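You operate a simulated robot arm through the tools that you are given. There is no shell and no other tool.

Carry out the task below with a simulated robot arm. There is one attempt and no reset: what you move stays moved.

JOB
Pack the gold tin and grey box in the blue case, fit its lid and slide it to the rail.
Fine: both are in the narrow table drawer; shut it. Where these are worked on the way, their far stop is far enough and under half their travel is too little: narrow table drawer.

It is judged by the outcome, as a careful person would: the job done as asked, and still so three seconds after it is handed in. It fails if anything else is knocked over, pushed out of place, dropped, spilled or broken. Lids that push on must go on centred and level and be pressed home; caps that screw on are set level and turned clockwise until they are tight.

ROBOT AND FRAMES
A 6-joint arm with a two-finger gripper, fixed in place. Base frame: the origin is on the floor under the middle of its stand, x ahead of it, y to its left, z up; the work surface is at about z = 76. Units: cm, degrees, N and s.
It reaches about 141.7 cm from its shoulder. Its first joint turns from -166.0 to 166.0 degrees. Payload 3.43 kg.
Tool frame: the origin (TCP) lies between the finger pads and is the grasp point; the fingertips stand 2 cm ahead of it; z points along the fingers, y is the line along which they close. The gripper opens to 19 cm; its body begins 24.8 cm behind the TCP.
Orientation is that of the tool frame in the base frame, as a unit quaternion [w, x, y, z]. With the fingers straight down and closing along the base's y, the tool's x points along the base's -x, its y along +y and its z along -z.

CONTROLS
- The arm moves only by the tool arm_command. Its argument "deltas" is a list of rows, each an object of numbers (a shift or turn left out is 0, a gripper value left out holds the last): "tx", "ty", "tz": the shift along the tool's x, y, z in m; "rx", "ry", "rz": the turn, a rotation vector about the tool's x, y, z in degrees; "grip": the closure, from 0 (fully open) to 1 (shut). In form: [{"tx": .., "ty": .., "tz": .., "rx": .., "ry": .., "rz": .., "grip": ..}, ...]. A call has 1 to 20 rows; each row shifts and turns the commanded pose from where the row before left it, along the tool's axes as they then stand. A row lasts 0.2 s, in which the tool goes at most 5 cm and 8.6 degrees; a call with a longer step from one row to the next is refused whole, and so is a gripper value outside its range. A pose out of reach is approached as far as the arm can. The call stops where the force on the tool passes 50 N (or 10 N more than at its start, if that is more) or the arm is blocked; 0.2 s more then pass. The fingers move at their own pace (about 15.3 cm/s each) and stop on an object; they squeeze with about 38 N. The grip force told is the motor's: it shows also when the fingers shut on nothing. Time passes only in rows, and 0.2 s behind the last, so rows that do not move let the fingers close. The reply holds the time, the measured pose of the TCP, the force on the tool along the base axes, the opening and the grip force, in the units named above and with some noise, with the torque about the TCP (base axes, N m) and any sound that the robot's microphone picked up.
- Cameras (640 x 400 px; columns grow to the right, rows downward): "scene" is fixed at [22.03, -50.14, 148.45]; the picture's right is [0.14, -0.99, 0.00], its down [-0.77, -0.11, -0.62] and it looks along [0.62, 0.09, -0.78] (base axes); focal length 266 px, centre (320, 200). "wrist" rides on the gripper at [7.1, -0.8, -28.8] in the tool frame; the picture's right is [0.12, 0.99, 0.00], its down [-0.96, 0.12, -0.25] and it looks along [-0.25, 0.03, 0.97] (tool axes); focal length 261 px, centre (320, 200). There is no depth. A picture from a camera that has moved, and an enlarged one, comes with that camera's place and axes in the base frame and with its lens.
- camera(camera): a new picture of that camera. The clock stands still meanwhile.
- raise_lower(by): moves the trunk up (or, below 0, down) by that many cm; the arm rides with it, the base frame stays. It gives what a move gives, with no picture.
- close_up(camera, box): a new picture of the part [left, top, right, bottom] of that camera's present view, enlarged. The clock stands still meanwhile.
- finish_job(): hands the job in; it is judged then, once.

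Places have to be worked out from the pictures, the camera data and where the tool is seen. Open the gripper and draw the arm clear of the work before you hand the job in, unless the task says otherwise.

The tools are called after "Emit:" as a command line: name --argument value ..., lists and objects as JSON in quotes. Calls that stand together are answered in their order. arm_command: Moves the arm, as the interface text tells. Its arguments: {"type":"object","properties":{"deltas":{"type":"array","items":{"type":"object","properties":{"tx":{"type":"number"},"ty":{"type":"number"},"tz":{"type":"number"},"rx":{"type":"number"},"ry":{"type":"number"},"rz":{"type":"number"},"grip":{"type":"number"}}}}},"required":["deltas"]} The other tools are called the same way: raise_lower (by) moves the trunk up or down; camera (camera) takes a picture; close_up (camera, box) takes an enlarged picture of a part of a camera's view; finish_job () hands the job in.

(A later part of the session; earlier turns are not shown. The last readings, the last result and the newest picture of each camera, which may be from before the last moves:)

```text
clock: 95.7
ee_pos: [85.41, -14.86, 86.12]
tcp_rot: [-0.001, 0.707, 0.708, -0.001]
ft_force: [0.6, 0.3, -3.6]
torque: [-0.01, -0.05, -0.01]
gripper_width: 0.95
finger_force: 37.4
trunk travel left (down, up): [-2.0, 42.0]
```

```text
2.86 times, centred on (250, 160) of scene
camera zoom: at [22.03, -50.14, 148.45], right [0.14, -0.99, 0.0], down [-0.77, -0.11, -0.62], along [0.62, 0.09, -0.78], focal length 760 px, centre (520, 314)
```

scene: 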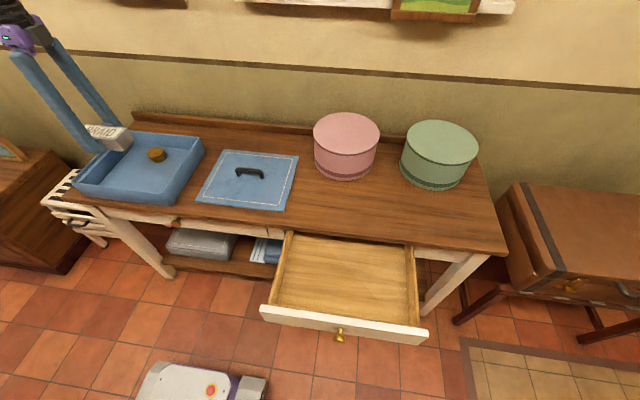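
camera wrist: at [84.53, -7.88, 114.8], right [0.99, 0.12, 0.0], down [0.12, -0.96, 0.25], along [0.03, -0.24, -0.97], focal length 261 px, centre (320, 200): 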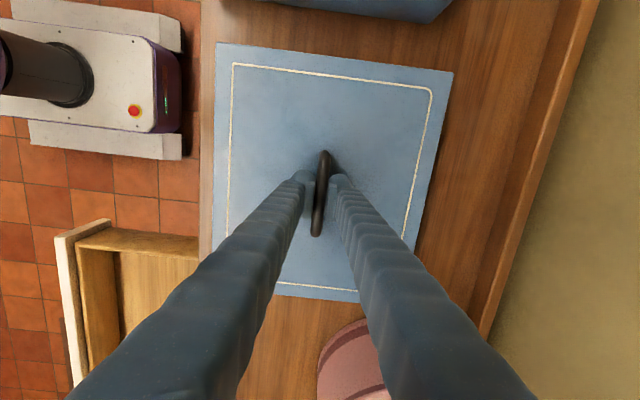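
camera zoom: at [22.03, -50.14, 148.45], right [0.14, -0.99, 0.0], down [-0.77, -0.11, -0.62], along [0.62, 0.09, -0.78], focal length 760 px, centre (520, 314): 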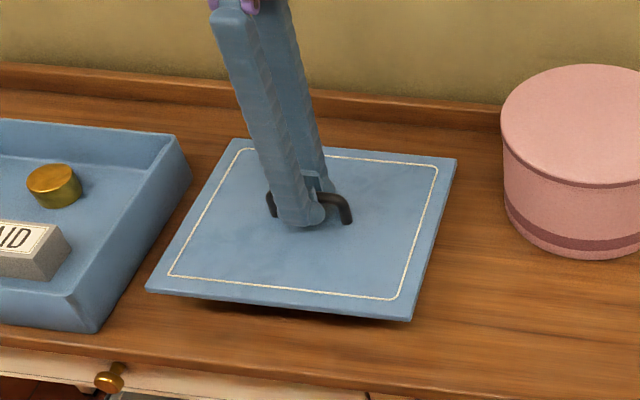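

The lid is lifted by its handle (grip 0.95 cm on the bar) and looks level. I raise it further and carry it over the case.

Emit:
arm_command --deltas '[{"tz": -0.02}, {"tz": -0.03}, {"tz": -0.03}, {"tz": -0.02}, {"tx": 0.02, "ty": -0.0012}, {"tx": 0.0306, "ty": -0.0018}, {"tx": 0.0306, "ty": -0.0018}, {"tx": 0.0306, "ty": -0.0018}, {"tx": 0.0306, "ty": -0.0018}, {"tx": 0.0306, "ty": -0.0018}, {"tx": 0.0306, "ty": -0.0018}, {"tx": 0.0306, "ty": -0.0018}, {"tx": 0.0306, "ty": -0.0018}, {"tx": 0.0306, "ty": -0.0018}, {"tx": 0.0306, "ty": -0.0018}, {"tx": 0.0306, "ty": -0.0018}, {"tx": 0.03, "ty": -0.0018}, {}]'

Emit:
camera --camera "wrist"

Emit:
camera --camera "scene"

```text
clock: 99.5
ee_pos: [83.08, 23.75, 96.02]
tcp_rot: [-0.001, 0.707, 0.708, 0.0]
ft_force: [-0.8, 0.3, -4.0]
torque: [-0.04, 0.0, 0.0]
gripper_width: 0.95
finger_force: 38.1
trunk travel left (down, up): [-2.0, 42.0]
```

```text
taken
camera wrist: at [82.25, 30.74, 124.76], right [0.99, 0.12, 0.0], down [0.12, -0.96, 0.25], along [0.03, -0.24, -0.97], focal length 261 px, centre (320, 200)
```

wrist: 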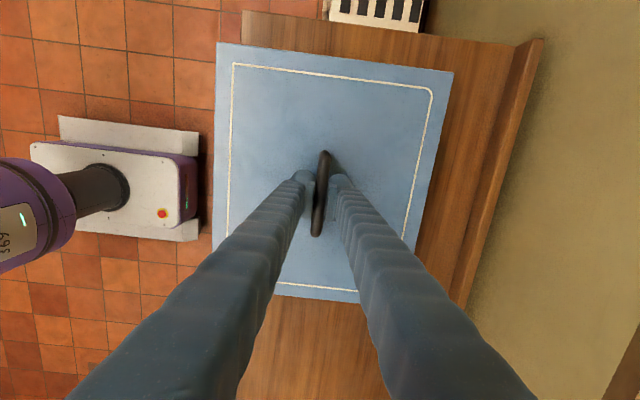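

```text
taken
```

scene: 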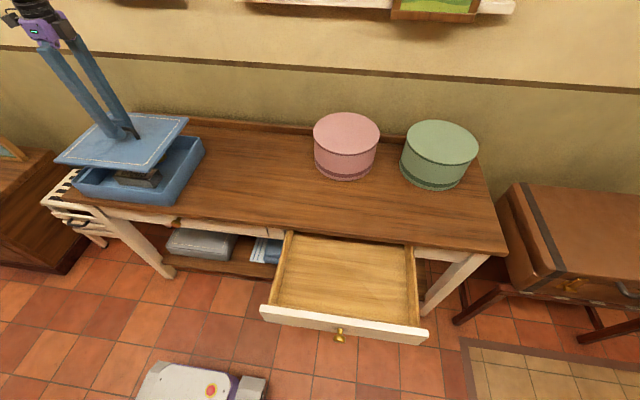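

Lid reads centred on the gripper, level and square (lid centre ≈(83.1, 23.7) vs case (83.2, 23.9)). I lower it to just above the rim and look at the rim showing around it.

Emit:
arm_command --deltas '[{"tx": 0.001, "ty": 0.001, "tz": 0.02}, {"tz": 0.025}, {"tz": 0.02}, {"tz": 0.01}, {"tz": 0.005}, {}]'

Emit:
camera --camera "wrist"

Emit:
close_up --camera "scene" --box '[50, 90, 230, 220]'

```text
clock: 100.9
ee_pos: [83.15, 23.91, 87.84]
tcp_rot: [0.0, 0.707, 0.708, 0.0]
ft_force: [0.2, -0.7, -3.8]
torque: [0.0, -0.02, 0.01]
gripper_width: 0.97
finger_force: 37.7
trunk travel left (down, up): [-2.0, 42.0]
```

```text
taken
camera wrist: at [82.21, 30.81, 116.59], right [0.99, 0.12, 0.0], down [0.12, -0.96, 0.25], along [0.03, -0.24, -0.97], focal length 261 px, centre (320, 200)
```

wrist: 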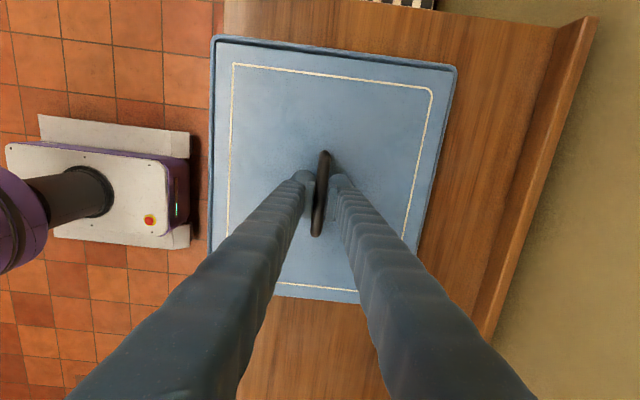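

```text
3.08 times, centred on (140, 155) of scene
camera zoom: at [22.03, -50.14, 148.45], right [0.14, -0.99, 0.0], down [-0.77, -0.11, -0.62], along [0.62, 0.09, -0.78], focal length 819 px, centre (874, 338)
```

zoom: 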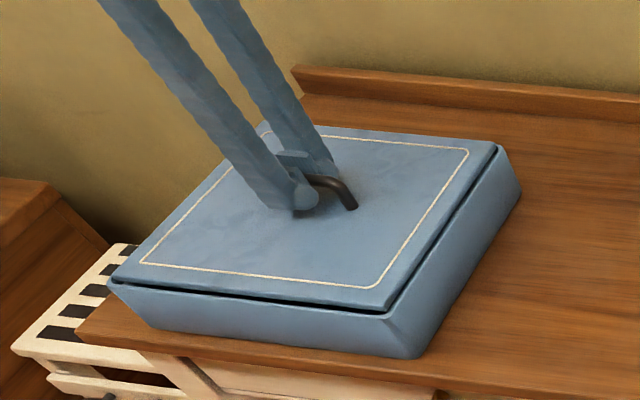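

The lid hovers just above the rim. I enlarge the wrist view around its edges to compare the rim margins.

Emit:
close_up --camera "wrist" --box '[195, 25, 335, 115]'

Emit:
close_up --camera "wrist" --box '[335, 25, 475, 115]'

Emit:
close_up --camera "wrist" --box '[180, 180, 300, 320]'

Emit:
close_up --camera "wrist" --box '[260, 260, 380, 330]'

```text
4.44 times, centred on (265, 70) of wrist
camera zoom: at [82.21, 30.81, 116.59], right [0.99, 0.12, 0.0], down [0.12, -0.96, 0.25], along [0.03, -0.24, -0.97], focal length 1158 px, centre (564, 778)
```

zoom: 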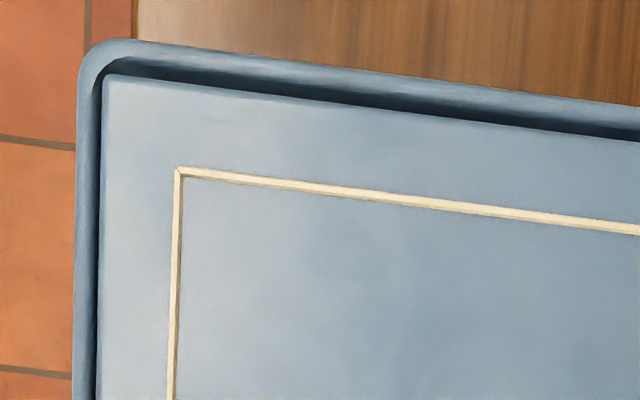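

```text
4.44 times, centred on (405, 70) of wrist
camera zoom: at [82.21, 30.81, 116.59], right [0.99, 0.12, 0.0], down [0.12, -0.96, 0.25], along [0.03, -0.24, -0.97], focal length 1158 px, centre (-58, 778)
```

zoom: 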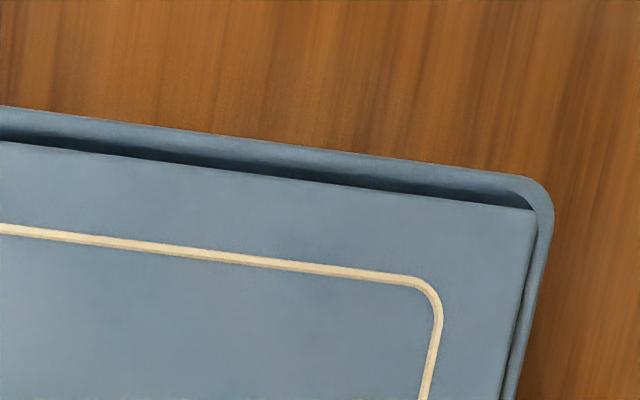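

```text
2.86 times, centred on (240, 250) of wrist
camera zoom: at [82.21, 30.81, 116.59], right [0.99, 0.12, 0.0], down [0.12, -0.96, 0.25], along [0.03, -0.24, -0.97], focal length 745 px, centre (549, 57)
```

zoom: 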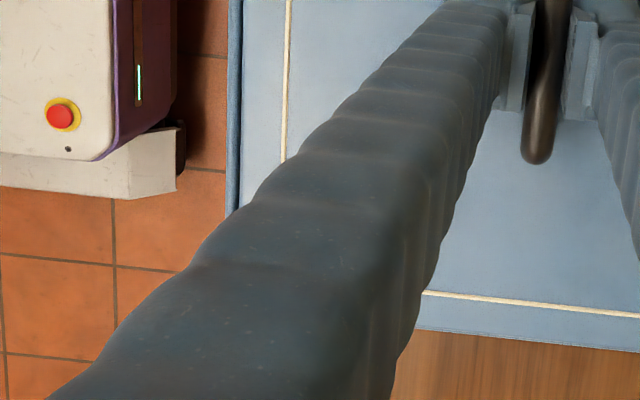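

```text
5.33 times, centred on (320, 295) of wrist
camera zoom: at [82.21, 30.81, 116.59], right [0.99, 0.12, 0.0], down [0.12, -0.96, 0.25], along [0.03, -0.24, -0.97], focal length 1390 px, centre (320, -307)
```

zoom: 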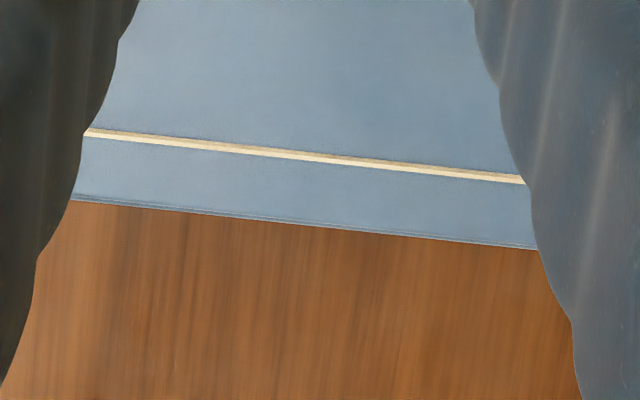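

Margins: lid centre ≈(83.1, 23.75), case opening centre ≈(83.07, 23.95), ~0.6 cm clearance each way. I shift 2 mm to +y and lower slowly into the rim, watching the force.

Emit:
arm_command --deltas '[{"tx": 0.002, "ty": -0.0005}, {"tz": 0.003}, {"tz": 0.003}, {"tz": 0.003}, {"tz": 0.003}, {"tz": 0.002}, {"tz": 0.002}, {}]'

Emit:
close_up --camera "scene" --box '[50, 90, 230, 220]'

Emit:
camera --camera "wrist"

```text
clock: 102.7
ee_pos: [83.14, 23.97, 86.78]
tcp_rot: [-0.001, 0.706, 0.708, 0.003]
ft_force: [4.4, 0.2, 33.5]
torque: [-0.04, 0.0, 0.05]
gripper_width: 0.94
finger_force: 38.3
trunk travel left (down, up): [-2.0, 42.0]
```

```text
3.08 times, centred on (140, 155) of scene
camera zoom: at [22.03, -50.14, 148.45], right [0.14, -0.99, 0.0], down [-0.77, -0.11, -0.62], along [0.62, 0.09, -0.78], focal length 819 px, centre (874, 338)
```

zoom: 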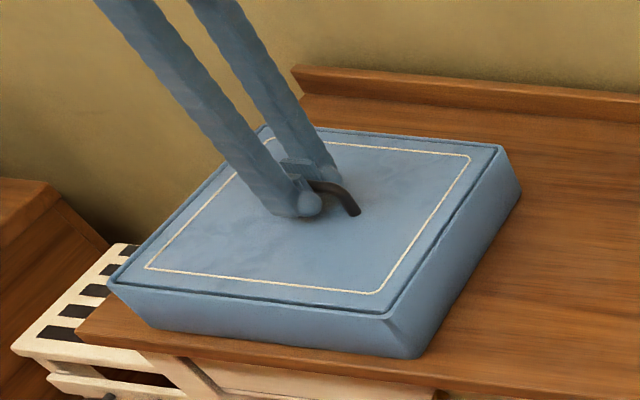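

```text
taken
camera wrist: at [82.11, 31.0, 115.49], right [0.99, 0.12, 0.0], down [0.12, -0.96, 0.25], along [0.03, -0.24, -0.97], focal length 261 px, centre (320, 200)
```

wrist: 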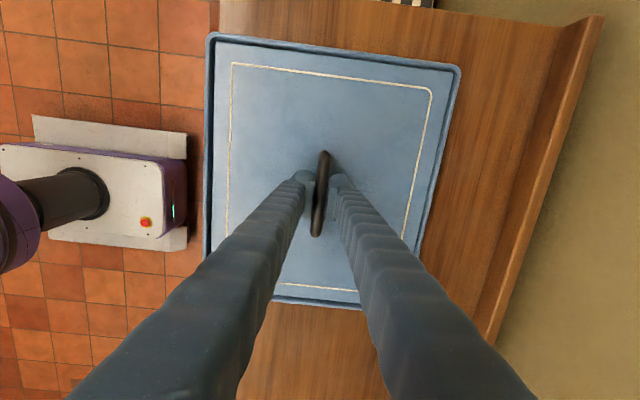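

33 N upward: the lid has landed on something. I look closely whether it sits inside the rim all round.

Emit:
close_up --camera "scene" --box '[75, 150, 185, 205]'

Emit:
close_up --camera "scene" --box '[120, 120, 220, 200]'

Emit:
close_up --camera "wrist" --box '[195, 20, 335, 110]'

Emit:
close_up --camera "wrist" --box '[335, 25, 475, 115]'

Emit:
close_up --camera "wrist" --box '[260, 270, 380, 340]'

```text
5.82 times, centred on (130, 178) of scene
camera zoom: at [22.03, -50.14, 148.45], right [0.14, -0.99, 0.0], down [-0.77, -0.11, -0.62], along [0.62, 0.09, -0.78], focal length 1548 px, centre (1426, 331)
```

zoom: 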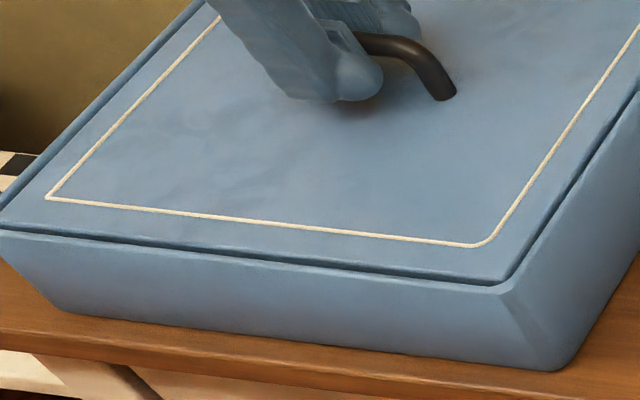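

```text
5.00 times, centred on (170, 160) of scene
camera zoom: at [22.03, -50.14, 148.45], right [0.14, -0.99, 0.0], down [-0.77, -0.11, -0.62], along [0.62, 0.09, -0.78], focal length 1331 px, centre (1070, 400)
```

zoom: 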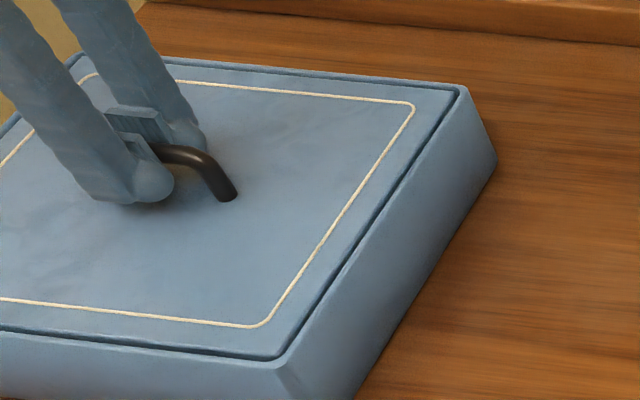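

```text
4.44 times, centred on (265, 65) of wrist
camera zoom: at [82.11, 31.0, 115.49], right [0.99, 0.12, 0.0], down [0.12, -0.96, 0.25], along [0.03, -0.24, -0.97], focal length 1158 px, centre (564, 800)
```

zoom: 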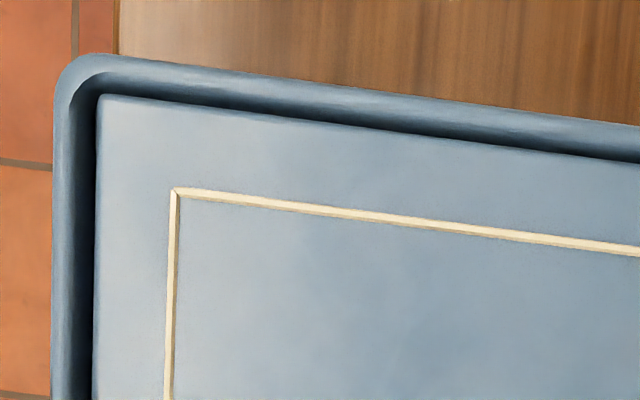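

```text
4.44 times, centred on (405, 70) of wrist
camera zoom: at [82.11, 31.0, 115.49], right [0.99, 0.12, 0.0], down [0.12, -0.96, 0.25], along [0.03, -0.24, -0.97], focal length 1158 px, centre (-58, 778)
```

zoom: 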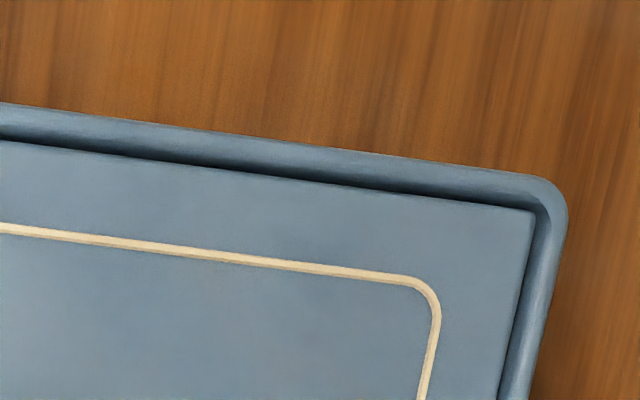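

```text
5.33 times, centred on (320, 305) of wrist
camera zoom: at [82.11, 31.0, 115.49], right [0.99, 0.12, 0.0], down [0.12, -0.96, 0.25], along [0.03, -0.24, -0.97], focal length 1390 px, centre (320, -360)
```

zoom: 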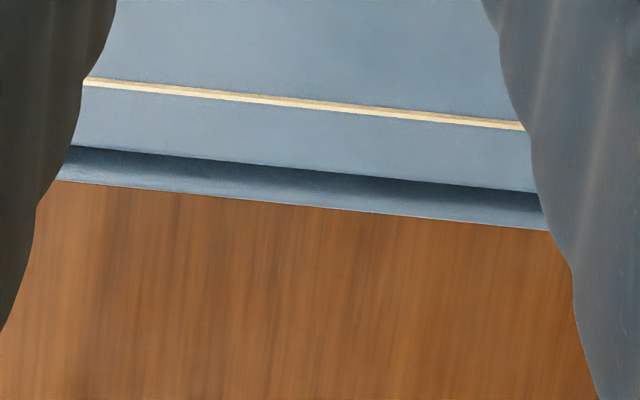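

The lid lies inside the rim on all four sides and looks flush. I press further down on it through the handle to make sure it is home, watching whether it sinks.

Emit:
arm_command --deltas '[{"tz": 0.001}, {"tz": 0.001}, {}]'

```text
clock: 103.5
ee_pos: [82.96, 24.11, 86.37]
tcp_rot: [0.0, 0.707, 0.707, 0.001]
ft_force: [9.3, 0.5, 35.1]
torque: [0.05, 0.05, 0.06]
gripper_width: 0.88
finger_force: 37.7
trunk travel left (down, up): [-2.0, 42.0]
```

TCP dropped 4 mm with the grip width shrinking a bit, so the pads may be sliding on the bar rather than the lid sinking. I look again.

Emit:
close_up --camera "scene" --box '[75, 150, 185, 205]'

Emit:
close_up --camera "wrist" --box '[240, 110, 400, 230]'

```text
5.82 times, centred on (130, 178) of scene
camera zoom: at [22.03, -50.14, 148.45], right [0.14, -0.99, 0.0], down [-0.77, -0.11, -0.62], along [0.62, 0.09, -0.78], focal length 1548 px, centre (1426, 331)
```

zoom: 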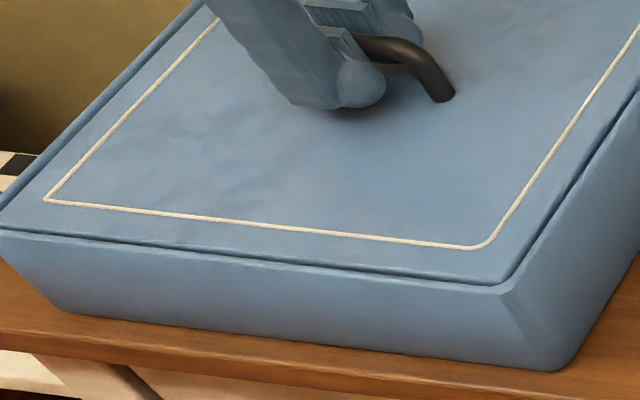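

```text
3.33 times, centred on (320, 170) of wrist
camera zoom: at [82.04, 31.0, 115.08], right [0.99, 0.12, 0.0], down [0.12, -0.96, 0.25], along [0.03, -0.24, -0.97], focal length 869 px, centre (320, 300)
```

zoom: 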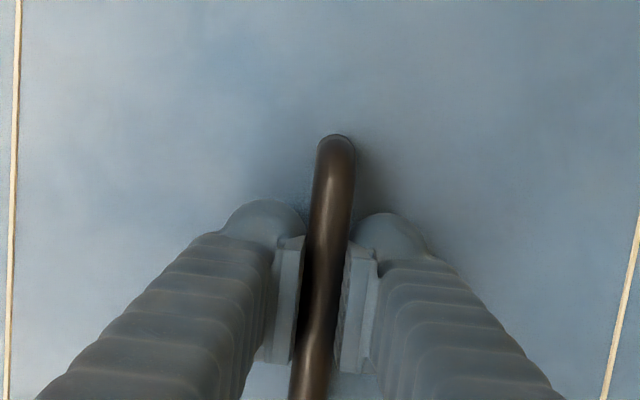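

The stitching shows the lid sank about 2–3 mm: it is a push fit. I keep pressing evenly in 1 mm steps.

Emit:
arm_command --deltas '[{"tz": 0.001}, {"tz": 0.001}, {"tz": 0.001}, {}]'

Emit:
close_up --camera "scene" --box '[75, 150, 185, 205]'

```text
clock: 104.5
ee_pos: [82.94, 24.06, 86.08]
tcp_rot: [-0.001, 0.707, 0.707, 0.0]
ft_force: [6.9, 3.2, 37.3]
torque: [0.06, 0.03, 0.02]
gripper_width: 0.88
finger_force: 37.8
trunk travel left (down, up): [-2.0, 42.0]
```

```text
5.82 times, centred on (130, 178) of scene
camera zoom: at [22.03, -50.14, 148.45], right [0.14, -0.99, 0.0], down [-0.77, -0.11, -0.62], along [0.62, 0.09, -0.78], focal length 1548 px, centre (1426, 331)
```

zoom: 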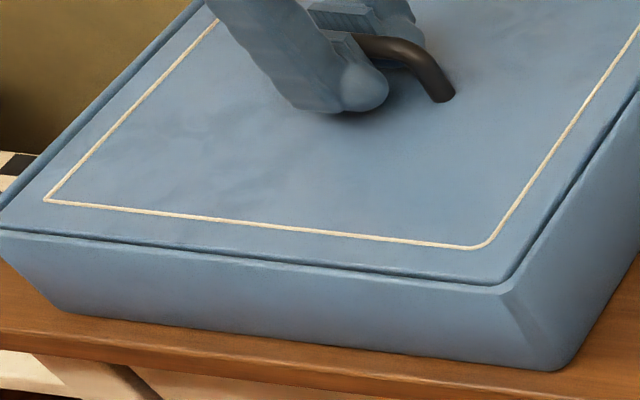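

The pads now just slide along the bar at ~37 N, so I release the handle, rise, and inspect the lid freely.

Emit:
arm_command --deltas '[{"tz": -0.004}, {"grip": 0.74}, {}, {}, {"tz": -0.02}, {"tz": -0.03}, {"tz": -0.04}, {"tz": -0.04}, {"tz": -0.04}, {}]'

Emit:
camera --camera "wrist"

Emit:
close_up --camera "scene" --box '[65, 110, 225, 215]'

```text
clock: 106.7
ee_pos: [83.27, 24.0, 103.17]
tcp_rot: [-0.001, 0.707, 0.708, 0.0]
ft_force: [0.9, 0.1, 0.0]
torque: [0.0, -0.02, -0.01]
gripper_width: 4.93
finger_force: 0.1
trunk travel left (down, up): [-2.0, 42.0]
```

```text
taken
camera wrist: at [82.4, 30.96, 131.86], right [0.99, 0.12, 0.0], down [0.12, -0.96, 0.25], along [0.03, -0.24, -0.97], focal length 261 px, centre (320, 200)
```

wrist: 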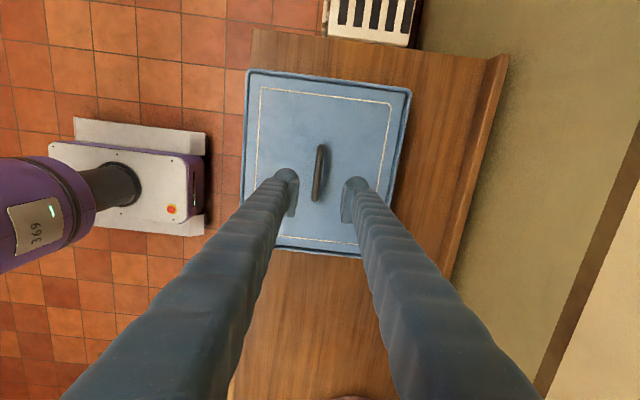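

```text
3.81 times, centred on (145, 162) of scene
camera zoom: at [22.03, -50.14, 148.45], right [0.14, -0.99, 0.0], down [-0.77, -0.11, -0.62], along [0.62, 0.09, -0.78], focal length 1014 px, centre (987, 343)
```

zoom: 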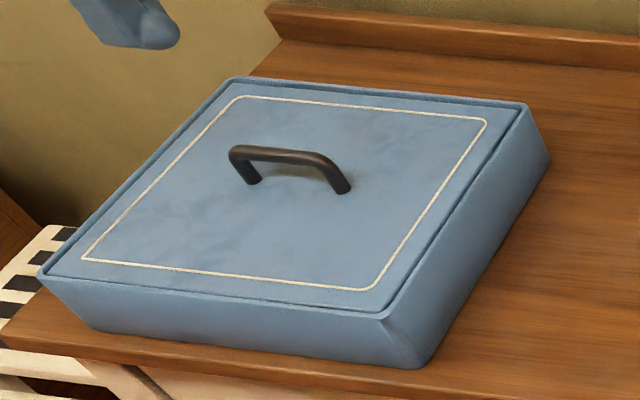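

The lid sits in the rim, centred and level to the eye. I look closer at the gaps before pressing it home from above.

Emit:
close_up --camera "wrist" --box '[230, 60, 430, 270]'

Emit:
close_up --camera "scene" --box '[120, 120, 210, 200]'

Emit:
close_up --camera "scene" --box '[70, 150, 140, 200]'

```text
1.90 times, centred on (330, 165) of wrist
camera zoom: at [82.4, 30.96, 131.86], right [0.99, 0.12, 0.0], down [0.12, -0.96, 0.25], along [0.03, -0.24, -0.97], focal length 496 px, centre (301, 267)
```

zoom: 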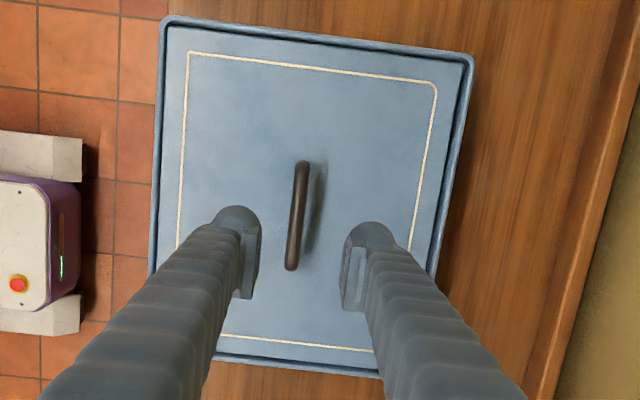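

```text
5.00 times, centred on (165, 160) of scene
camera zoom: at [22.03, -50.14, 148.45], right [0.14, -0.99, 0.0], down [-0.77, -0.11, -0.62], along [0.62, 0.09, -0.78], focal length 1331 px, centre (1095, 400)
```

zoom: 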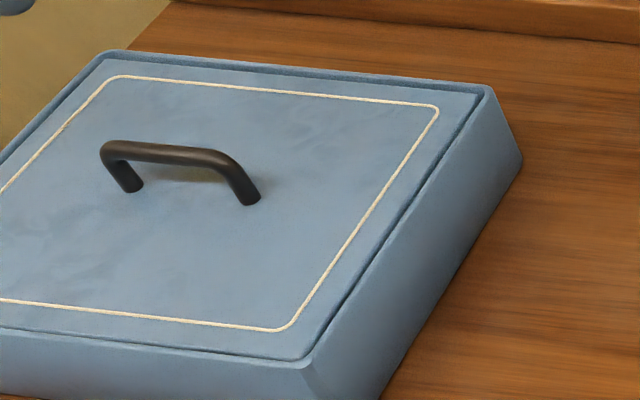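

```text
8.00 times, centred on (105, 175) of scene
camera zoom: at [22.03, -50.14, 148.45], right [0.14, -0.99, 0.0], down [-0.77, -0.11, -0.62], along [0.62, 0.09, -0.78], focal length 2129 px, centre (2040, 400)
```

zoom: 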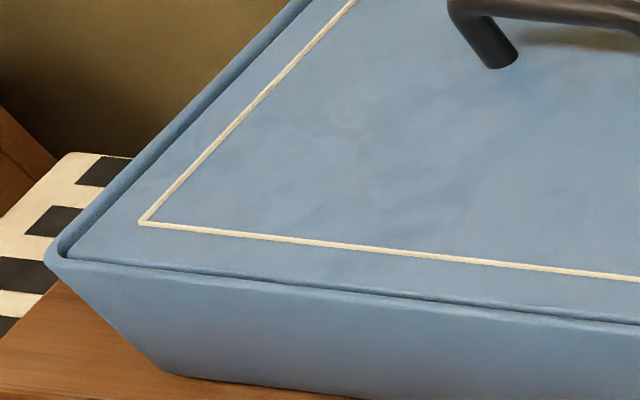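

I close the fingers and come down on the middle of the handle bar to press the lid home.

Emit:
arm_command --deltas '[{"tx": 0.001, "ty": -0.002, "grip": 1.0}, {"tz": 0.04}, {"tz": 0.04}, {"tz": 0.03}, {"tz": 0.02}, {}, {}]'

Emit:
close_up --camera "wrist" --box '[240, 110, 400, 230]'

Emit:
close_up --camera "scene" --box '[80, 90, 210, 200]'

```text
clock: 108.3
ee_pos: [82.77, 24.1, 90.11]
tcp_rot: [-0.001, 0.707, 0.708, 0.0]
ft_force: [0.9, -0.1, 0.1]
torque: [0.0, -0.02, 0.01]
gripper_width: 0.01
finger_force: 34.7
trunk travel left (down, up): [-2.0, 42.0]
```

```text
3.33 times, centred on (320, 170) of wrist
camera zoom: at [81.94, 31.13, 118.89], right [0.99, 0.12, 0.0], down [0.12, -0.96, 0.25], along [0.03, -0.24, -0.97], focal length 869 px, centre (320, 300)
```

zoom: 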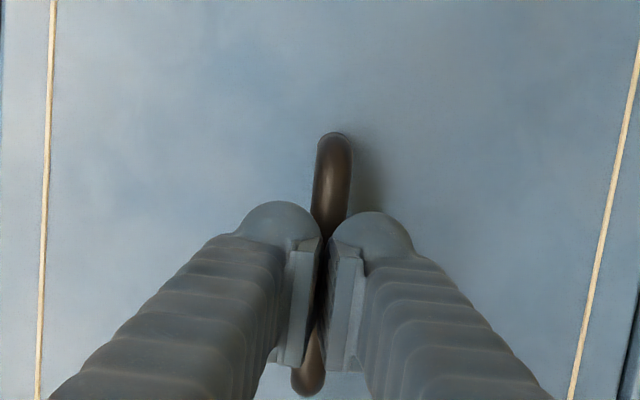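

```text
3.64 times, centred on (145, 145) of scene
camera zoom: at [22.03, -50.14, 148.45], right [0.14, -0.99, 0.0], down [-0.77, -0.11, -0.62], along [0.62, 0.09, -0.78], focal length 968 px, centre (956, 400)
```

zoom: 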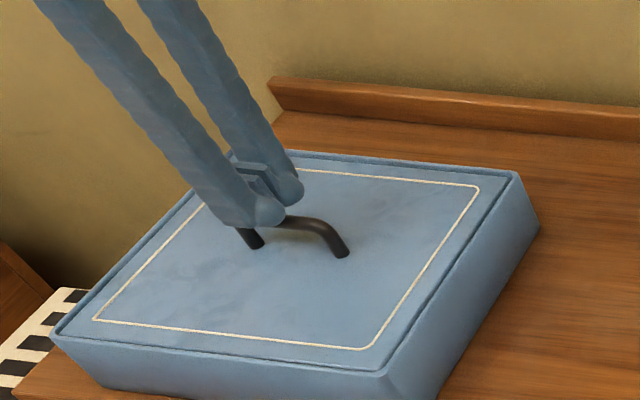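

The bar lies right under the seam of the closed fingers. I lower in small steps until it bears.

Emit:
arm_command --deltas '[{"ty": 0.0015, "tz": 0.004}, {"tz": 0.004}, {"tz": 0.003}, {"tz": 0.002}, {"tz": 0.002}, {"tz": 0.002}, {}]'

```text
clock: 109.9
ee_pos: [82.89, 24.06, 89.13]
tcp_rot: [0.0, 0.707, 0.707, 0.002]
ft_force: [-7.9, 3.4, 48.1]
torque: [0.62, 0.28, 0.08]
gripper_width: 0.61
finger_force: 34.2
trunk travel left (down, up): [-2.0, 42.0]
```

48 N bears down on the handle. I hold this for a moment and check whether the lid sinks.

Emit:
arm_command --deltas '[{}, {}, {"tz": 0.001}, {}]'

Emit:
close_up --camera "scene" --box '[75, 150, 185, 205]'

Emit:
close_up --camera "scene" --box '[120, 120, 210, 200]'

```text
clock: 110.7
ee_pos: [83.2, 24.19, 89.11]
tcp_rot: [0.0, 0.707, 0.708, 0.003]
ft_force: [-1.1, 0.0, 20.4]
torque: [0.26, 0.02, 0.03]
gripper_width: 0.59
finger_force: 34.5
trunk travel left (down, up): [-2.0, 42.0]
stopped in row 3: the force on the tool passed its limit at 60 N (the readings are from after the stop); the commanded pose is now the measured one
```

```text
5.82 times, centred on (130, 178) of scene
camera zoom: at [22.03, -50.14, 148.45], right [0.14, -0.99, 0.0], down [-0.77, -0.11, -0.62], along [0.62, 0.09, -0.78], focal length 1548 px, centre (1426, 331)
```

zoom: 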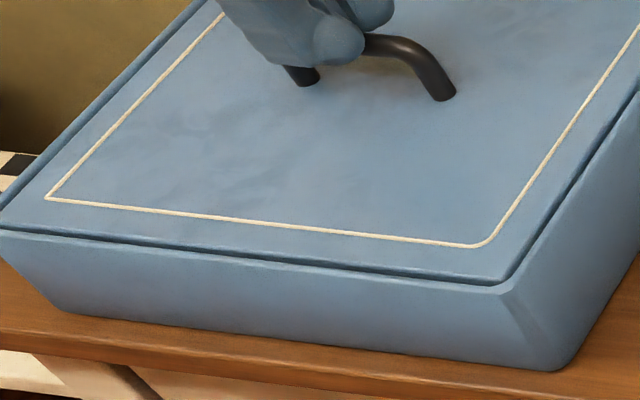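

```text
5.00 times, centred on (165, 160) of scene
camera zoom: at [22.03, -50.14, 148.45], right [0.14, -0.99, 0.0], down [-0.77, -0.11, -0.62], along [0.62, 0.09, -0.78], focal length 1331 px, centre (1095, 400)
```

zoom: 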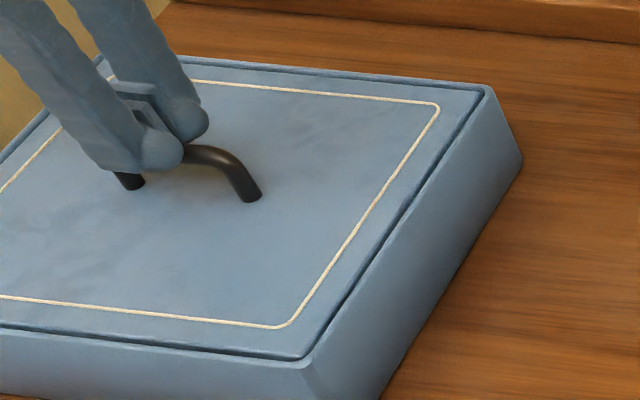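

Comparing stitch positions, the lid only shifts slightly sideways and does not sink further under up to 60 N, so it is home on its ledges. I lift off and check that it is centred.

Emit:
arm_command --deltas '[{"tz": -0.01}, {"tz": -0.02}, {"tz": -0.03}, {"tz": -0.04, "grip": 0.0}, {"tz": -0.04}, {"tz": -0.03}, {}]'

Emit:
close_up --camera "wrist" --box '[230, 50, 430, 270]'

Emit:
close_up --camera "scene" --box '[65, 110, 225, 215]'

```text
clock: 112.3
ee_pos: [83.24, 23.92, 105.63]
tcp_rot: [0.0, 0.706, 0.708, 0.001]
ft_force: [1.1, -0.1, 0.6]
torque: [-0.02, -0.02, 0.02]
gripper_width: 18.99
finger_force: 0.1
trunk travel left (down, up): [-2.0, 42.0]
```

```text
1.82 times, centred on (330, 160) of wrist
camera zoom: at [82.22, 30.94, 134.42], right [0.99, 0.12, 0.0], down [0.12, -0.96, 0.25], along [0.03, -0.24, -0.97], focal length 474 px, centre (302, 273)
```

zoom: 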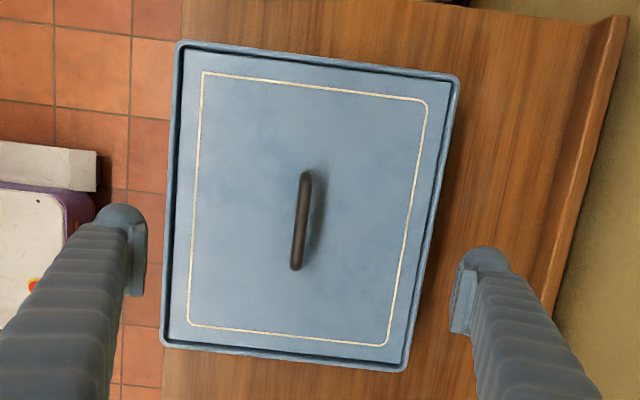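

```text
3.81 times, centred on (145, 162) of scene
camera zoom: at [22.03, -50.14, 148.45], right [0.14, -0.99, 0.0], down [-0.77, -0.11, -0.62], along [0.62, 0.09, -0.78], focal length 1014 px, centre (987, 343)
```

zoom: 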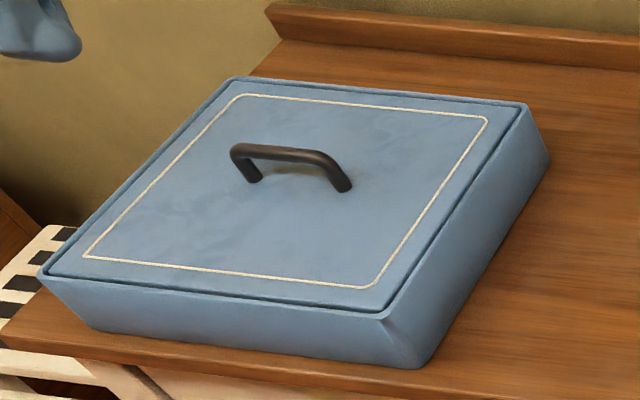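

A clear top view. I enlarge its edges to compare the four gaps.

Emit:
close_up --camera "wrist" --box '[250, 60, 340, 130]'

Emit:
close_up --camera "wrist" --box '[330, 70, 420, 140]'

Emit:
close_up --camera "wrist" --box '[240, 200, 330, 270]'

Emit:
close_up --camera "wrist" --box '[320, 200, 410, 270]'

```text
5.71 times, centred on (295, 95) of wrist
camera zoom: at [82.22, 30.94, 134.42], right [0.99, 0.12, 0.0], down [0.12, -0.96, 0.25], along [0.03, -0.24, -0.97], focal length 1489 px, centre (463, 800)
```

zoom: 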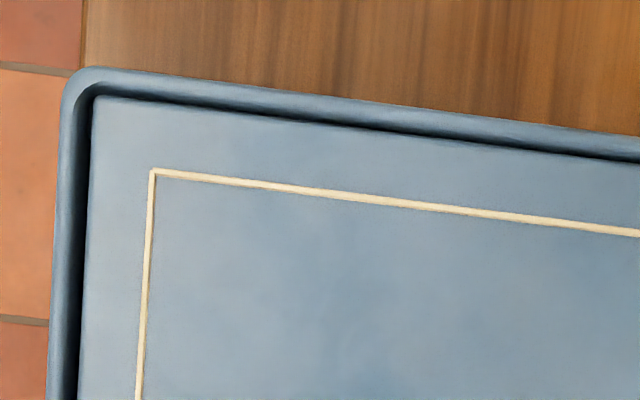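

```text
5.71 times, centred on (375, 105) of wrist
camera zoom: at [82.22, 30.94, 134.42], right [0.99, 0.12, 0.0], down [0.12, -0.96, 0.25], along [0.03, -0.24, -0.97], focal length 1489 px, centre (6, 743)
```

zoom: 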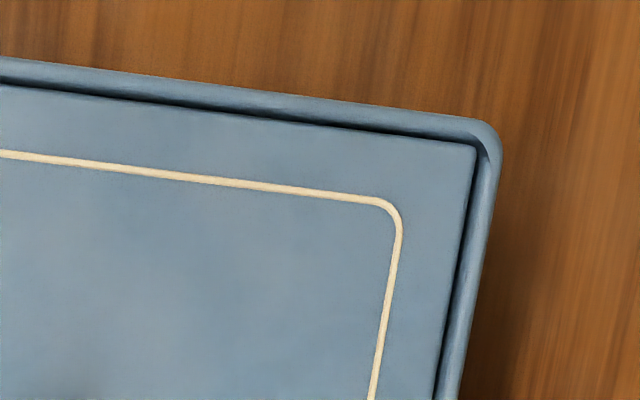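

```text
5.71 times, centred on (285, 235) of wrist
camera zoom: at [82.22, 30.94, 134.42], right [0.99, 0.12, 0.0], down [0.12, -0.96, 0.25], along [0.03, -0.24, -0.97], focal length 1489 px, centre (520, 0)
```

zoom: 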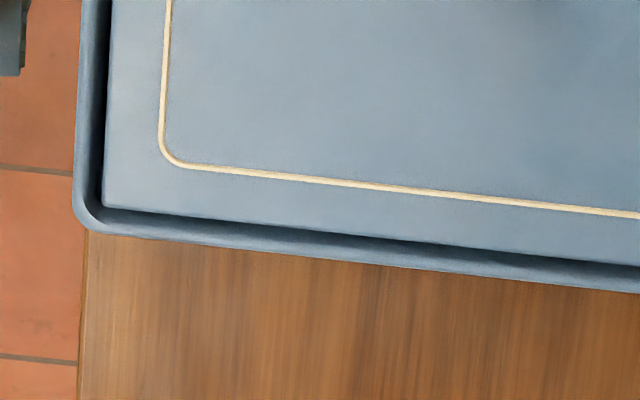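

```text
5.71 times, centred on (365, 235) of wrist
camera zoom: at [82.22, 30.94, 134.42], right [0.99, 0.12, 0.0], down [0.12, -0.96, 0.25], along [0.03, -0.24, -0.97], focal length 1489 px, centre (63, 0)
```

zoom: 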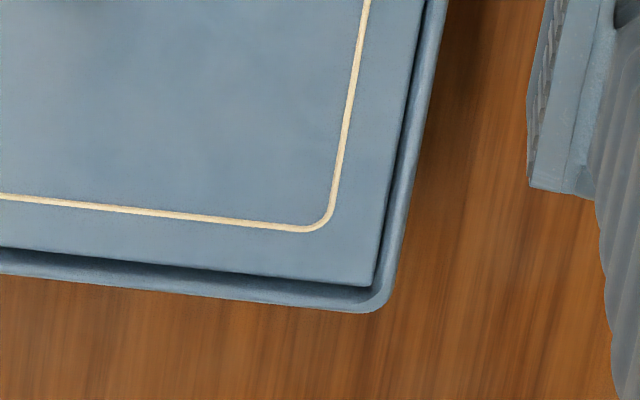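

The lid sits inside the rim on all sides, gaps about equal (≤2 mm off centre) and flush. Next is sliding: the back rail's front face is at x≈114, the case back at ≈97.6. I turn the gripper so the open fingers span y and go to the front of the case for a two-point push.

Emit:
arm_command --deltas '[{"rz": -8.2}, {"rz": -8.2}, {"rz": -8.2}, {"rz": -8.2}, {"rz": -8.2}, {"rz": -8.2}, {"rz": -8.2}, {"rz": -8.2}, {"rz": -8.2}, {"rz": -8.2}, {"rz": -8.0}, {"tx": 0.046}, {"tx": 0.046}, {"tx": 0.046}, {"tx": 0.046}, {"tx": 0.046}, {}]'

Emit:
camera --camera "wrist"

```text
clock: 115.9
ee_pos: [59.93, 24.21, 105.95]
tcp_rot: [0.001, -0.002, 1.0, 0.002]
ft_force: [0.0, -0.2, 0.2]
torque: [0.03, -0.09, 0.01]
gripper_width: 19.01
finger_force: 0.0
trunk travel left (down, up): [-2.0, 42.0]
```

```text
taken
camera wrist: at [52.9, 23.23, 134.71], right [-0.12, 0.99, 0.0], down [0.96, 0.12, 0.25], along [0.25, 0.03, -0.97], focal length 261 px, centre (320, 200)
```

wrist: 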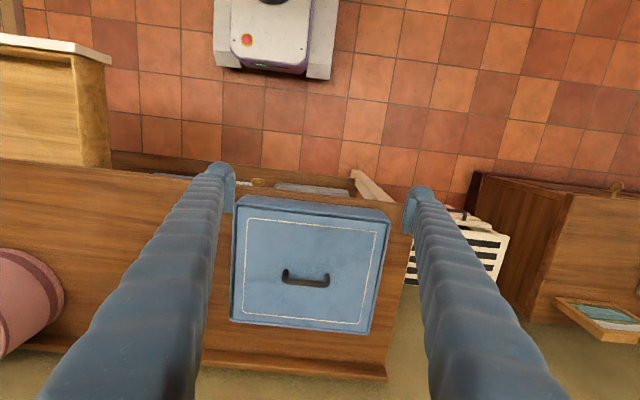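

The path behind the case is clear to the rail. I lower the open fingers in front of the case to z≈79.5.

Emit:
arm_command --deltas '[{"tz": 0.044, "ty": -0.003}, {"tz": 0.044}, {"tz": 0.044}, {"tz": 0.044}, {"tz": 0.044}, {"tz": 0.034}, {"tz": 0.01}, {}]'

Emit:
camera --camera "wrist"

Emit:
close_up --camera "scene" --box '[40, 90, 240, 230]'

```text
clock: 117.7
ee_pos: [60.11, 23.95, 79.39]
tcp_rot: [0.001, -0.001, 1.0, 0.002]
ft_force: [-1.2, 0.0, 0.5]
torque: [0.02, -0.01, 0.0]
gripper_width: 18.98
finger_force: 0.0
trunk travel left (down, up): [-2.0, 42.0]
```

```text
taken
camera wrist: at [52.94, 22.91, 108.05], right [-0.12, 0.99, 0.0], down [0.96, 0.12, 0.25], along [0.25, 0.03, -0.97], focal length 261 px, centre (320, 200)
```

wrist: 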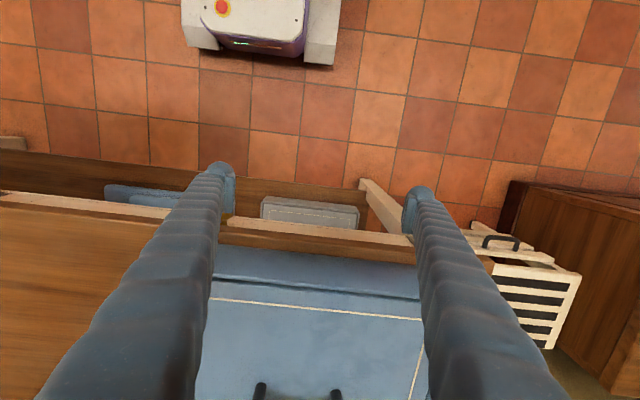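

```text
2.86 times, centred on (140, 160) of scene
camera zoom: at [22.03, -50.14, 148.45], right [0.14, -0.99, 0.0], down [-0.77, -0.11, -0.62], along [0.62, 0.09, -0.78], focal length 760 px, centre (834, 314)
```

zoom: 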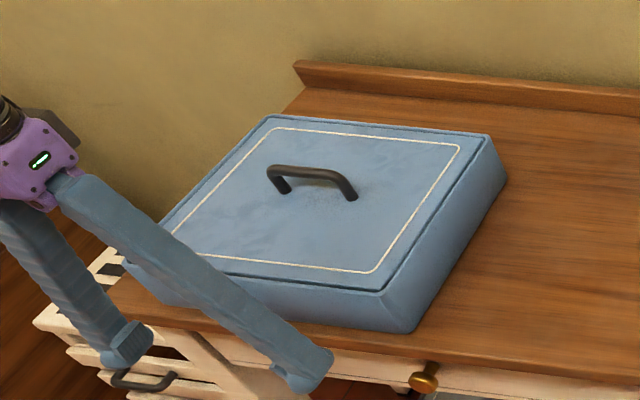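

The fingers stand in front of the case, tips at z≈77.4. I move forward in small steps until they touch its front.

Emit:
arm_command --deltas '[{"tx": -0.025}, {"tx": -0.025}, {"tx": -0.005}, {"tx": -0.005}, {"tx": -0.005}, {"tx": -0.005}, {}]'

Emit:
close_up --camera "scene" --box '[40, 90, 240, 230]'

```text
clock: 119.3
ee_pos: [67.12, 23.93, 79.48]
tcp_rot: [0.001, -0.001, 1.0, 0.001]
ft_force: [-8.5, 1.3, 2.7]
torque: [-0.01, -0.13, 0.11]
gripper_width: 18.96
finger_force: 0.2
trunk travel left (down, up): [-2.0, 42.0]
```

```text
2.86 times, centred on (140, 160) of scene
camera zoom: at [22.03, -50.14, 148.45], right [0.14, -0.99, 0.0], down [-0.77, -0.11, -0.62], along [0.62, 0.09, -0.78], focal length 760 px, centre (834, 314)
```

zoom: 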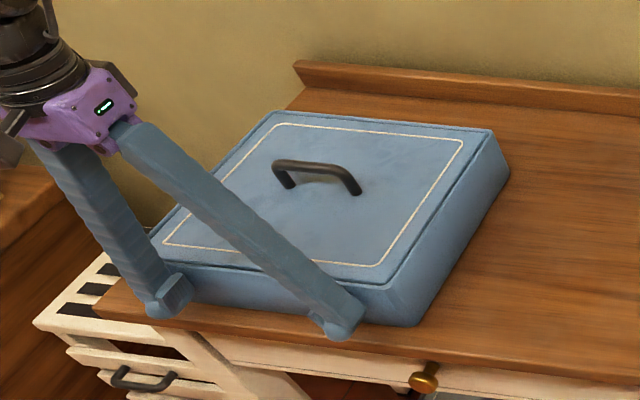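

Contact on both fingers (8.5 N) and the case begins to slide. I push it steadily toward the rail.

Emit:
arm_command --deltas '[{"tx": -0.01}, {"tx": -0.01}, {"tx": -0.01}, {"tx": -0.01}, {"tx": -0.01}, {"tx": -0.01}, {"tx": -0.01}, {"tx": -0.01}, {"tx": -0.01}, {"tx": -0.01}, {}]'

Emit:
close_up --camera "scene" --box '[40, 70, 240, 210]'

Emit:
camera --camera "wrist"

```text
clock: 121.7
ee_pos: [77.22, 23.76, 79.36]
tcp_rot: [0.001, -0.001, 1.0, 0.002]
ft_force: [-2.6, 0.2, 1.2]
torque: [-0.01, -0.04, 0.04]
gripper_width: 19.0
finger_force: 0.0
trunk travel left (down, up): [-2.0, 42.0]
```

```text
2.86 times, centred on (140, 140) of scene
camera zoom: at [22.03, -50.14, 148.45], right [0.14, -0.99, 0.0], down [-0.77, -0.11, -0.62], along [0.62, 0.09, -0.78], focal length 760 px, centre (834, 371)
```

zoom: 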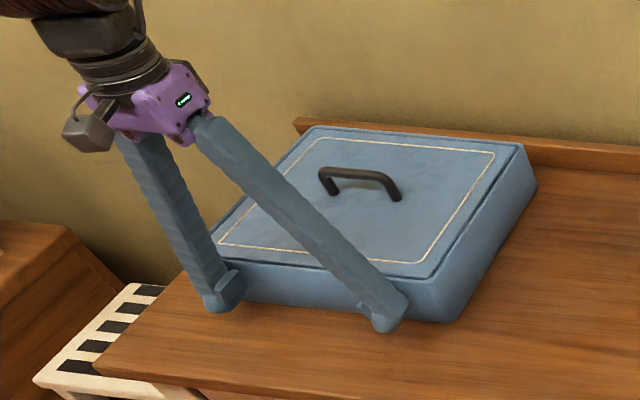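

```text
taken
camera wrist: at [70.0, 22.86, 108.06], right [-0.12, 0.99, 0.0], down [0.96, 0.12, 0.25], along [0.25, 0.03, -0.97], focal length 261 px, centre (320, 200)
```

wrist: 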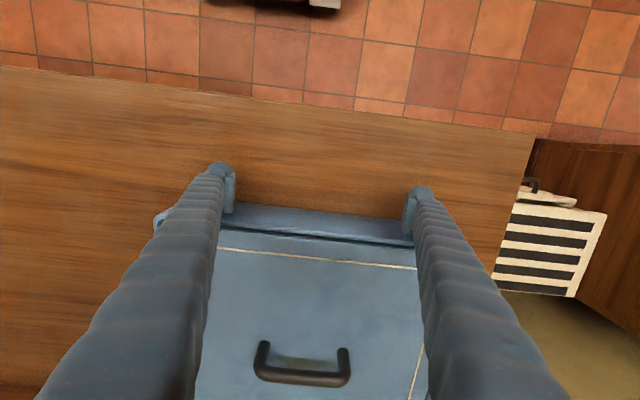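

It slides straight. About 6 cm remain; I go on in 0.5 cm steps.

Emit:
arm_command --deltas '[{"tx": -0.005}, {"tx": -0.005}, {"tx": -0.005}, {"tx": -0.005}, {"tx": -0.005}, {"tx": -0.005}, {"tx": -0.005}, {"tx": -0.005}, {"tx": -0.005}, {}]'

Emit:
close_up --camera "scene" --box '[90, 90, 240, 190]'

```text
clock: 123.9
ee_pos: [81.64, 23.82, 79.4]
tcp_rot: [0.0, -0.001, 1.0, 0.001]
ft_force: [-9.5, 1.6, 1.6]
torque: [0.09, -0.11, -0.14]
gripper_width: 19.01
finger_force: 0.0
trunk travel left (down, up): [-2.0, 42.0]
```

```text
4.00 times, centred on (165, 140) of scene
camera zoom: at [22.03, -50.14, 148.45], right [0.14, -0.99, 0.0], down [-0.77, -0.11, -0.62], along [0.62, 0.09, -0.78], focal length 1064 px, centre (940, 440)
```

zoom: 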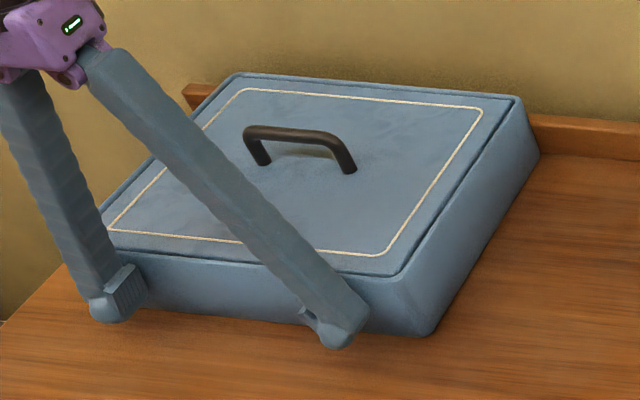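

The case is nearly at the rail. I continue in 2 mm steps, watching the force for contact.

Emit:
arm_command --deltas '[{"tx": -0.002}, {"tx": -0.002}, {"tx": -0.002}, {"tx": -0.002}, {"tx": -0.002}, {}]'

```text
clock: 124.8
ee_pos: [81.55, 23.87, 79.14]
tcp_rot: [-0.006, 0.0, 1.0, 0.001]
ft_force: [-11.8, 0.2, 1.0]
torque: [0.39, -0.11, -0.3]
gripper_width: 19.01
finger_force: 0.1
trunk travel left (down, up): [-2.0, 42.0]
stopped in row 4: the force on the tool passed its limit at 52 N (the readings are from after the stop); the commanded pose is now the measured one
```

The force jumped past 50 N at x≈81.8: the case is against the rail. I check the contact along its back edge.

Emit:
close_up --camera "scene" --box '[120, 95, 240, 165]'

Emit:
camera --camera "scene"

```text
5.33 times, centred on (180, 130) of scene
camera zoom: at [22.03, -50.14, 148.45], right [0.14, -0.99, 0.0], down [-0.77, -0.11, -0.62], along [0.62, 0.09, -0.78], focal length 1419 px, centre (1067, 573)
```

zoom: 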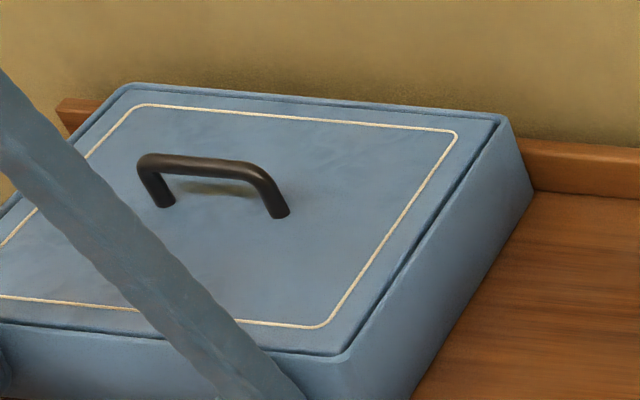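

```text
taken
```

scene: 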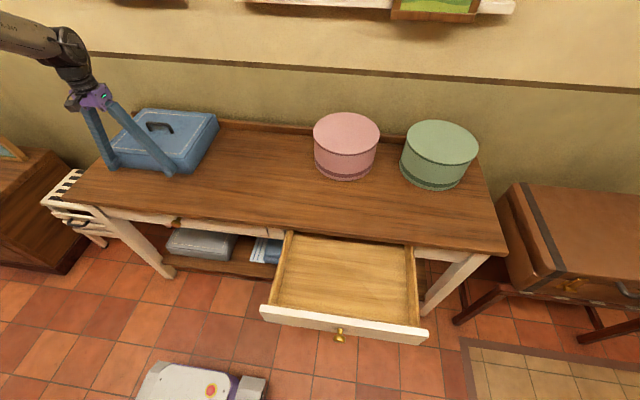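

The back bottom corner meets the rail. I draw the fingers straight back off the case, then rise and look from above.

Emit:
arm_command --deltas '[{"tx": 0.01}, {"tx": 0.02}, {"tx": 0.03}, {"tz": -0.04}, {"tz": -0.045}, {"tz": -0.045}, {"tz": -0.045}, {"tz": -0.045}, {"tz": -0.03}, {"tx": -0.04}, {"tx": -0.04}, {}]'

Emit:
camera --camera "wrist"

Emit:
close_up --camera "scene" --box '[90, 80, 250, 190]'

```text
clock: 127.5
ee_pos: [84.06, 23.71, 104.38]
tcp_rot: [-0.004, 0.0, 1.0, 0.001]
ft_force: [0.6, -0.4, -0.6]
torque: [-0.02, -0.03, 0.01]
gripper_width: 19.01
finger_force: 0.0
trunk travel left (down, up): [-2.0, 42.0]
```

```text
taken
camera wrist: at [77.27, 22.73, 133.12], right [-0.12, 0.99, 0.0], down [0.96, 0.12, 0.24], along [0.24, 0.03, -0.97], focal length 261 px, centre (320, 200)
```

wrist: 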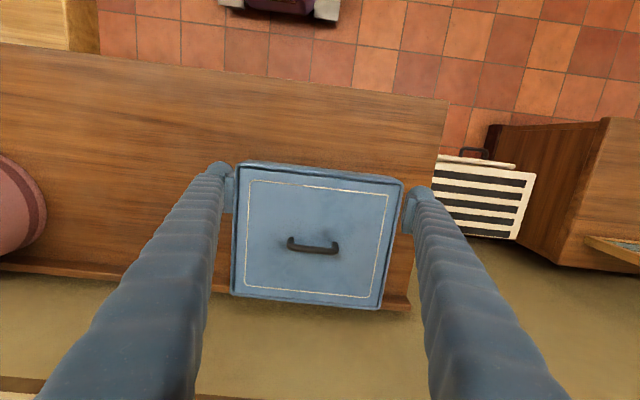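

```text
3.64 times, centred on (170, 135) of scene
camera zoom: at [22.03, -50.14, 148.45], right [0.14, -0.99, 0.0], down [-0.77, -0.11, -0.62], along [0.62, 0.09, -0.78], focal length 968 px, centre (866, 436)
```

zoom: 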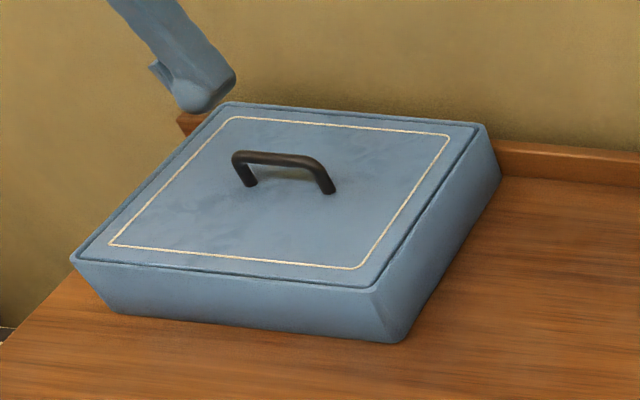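

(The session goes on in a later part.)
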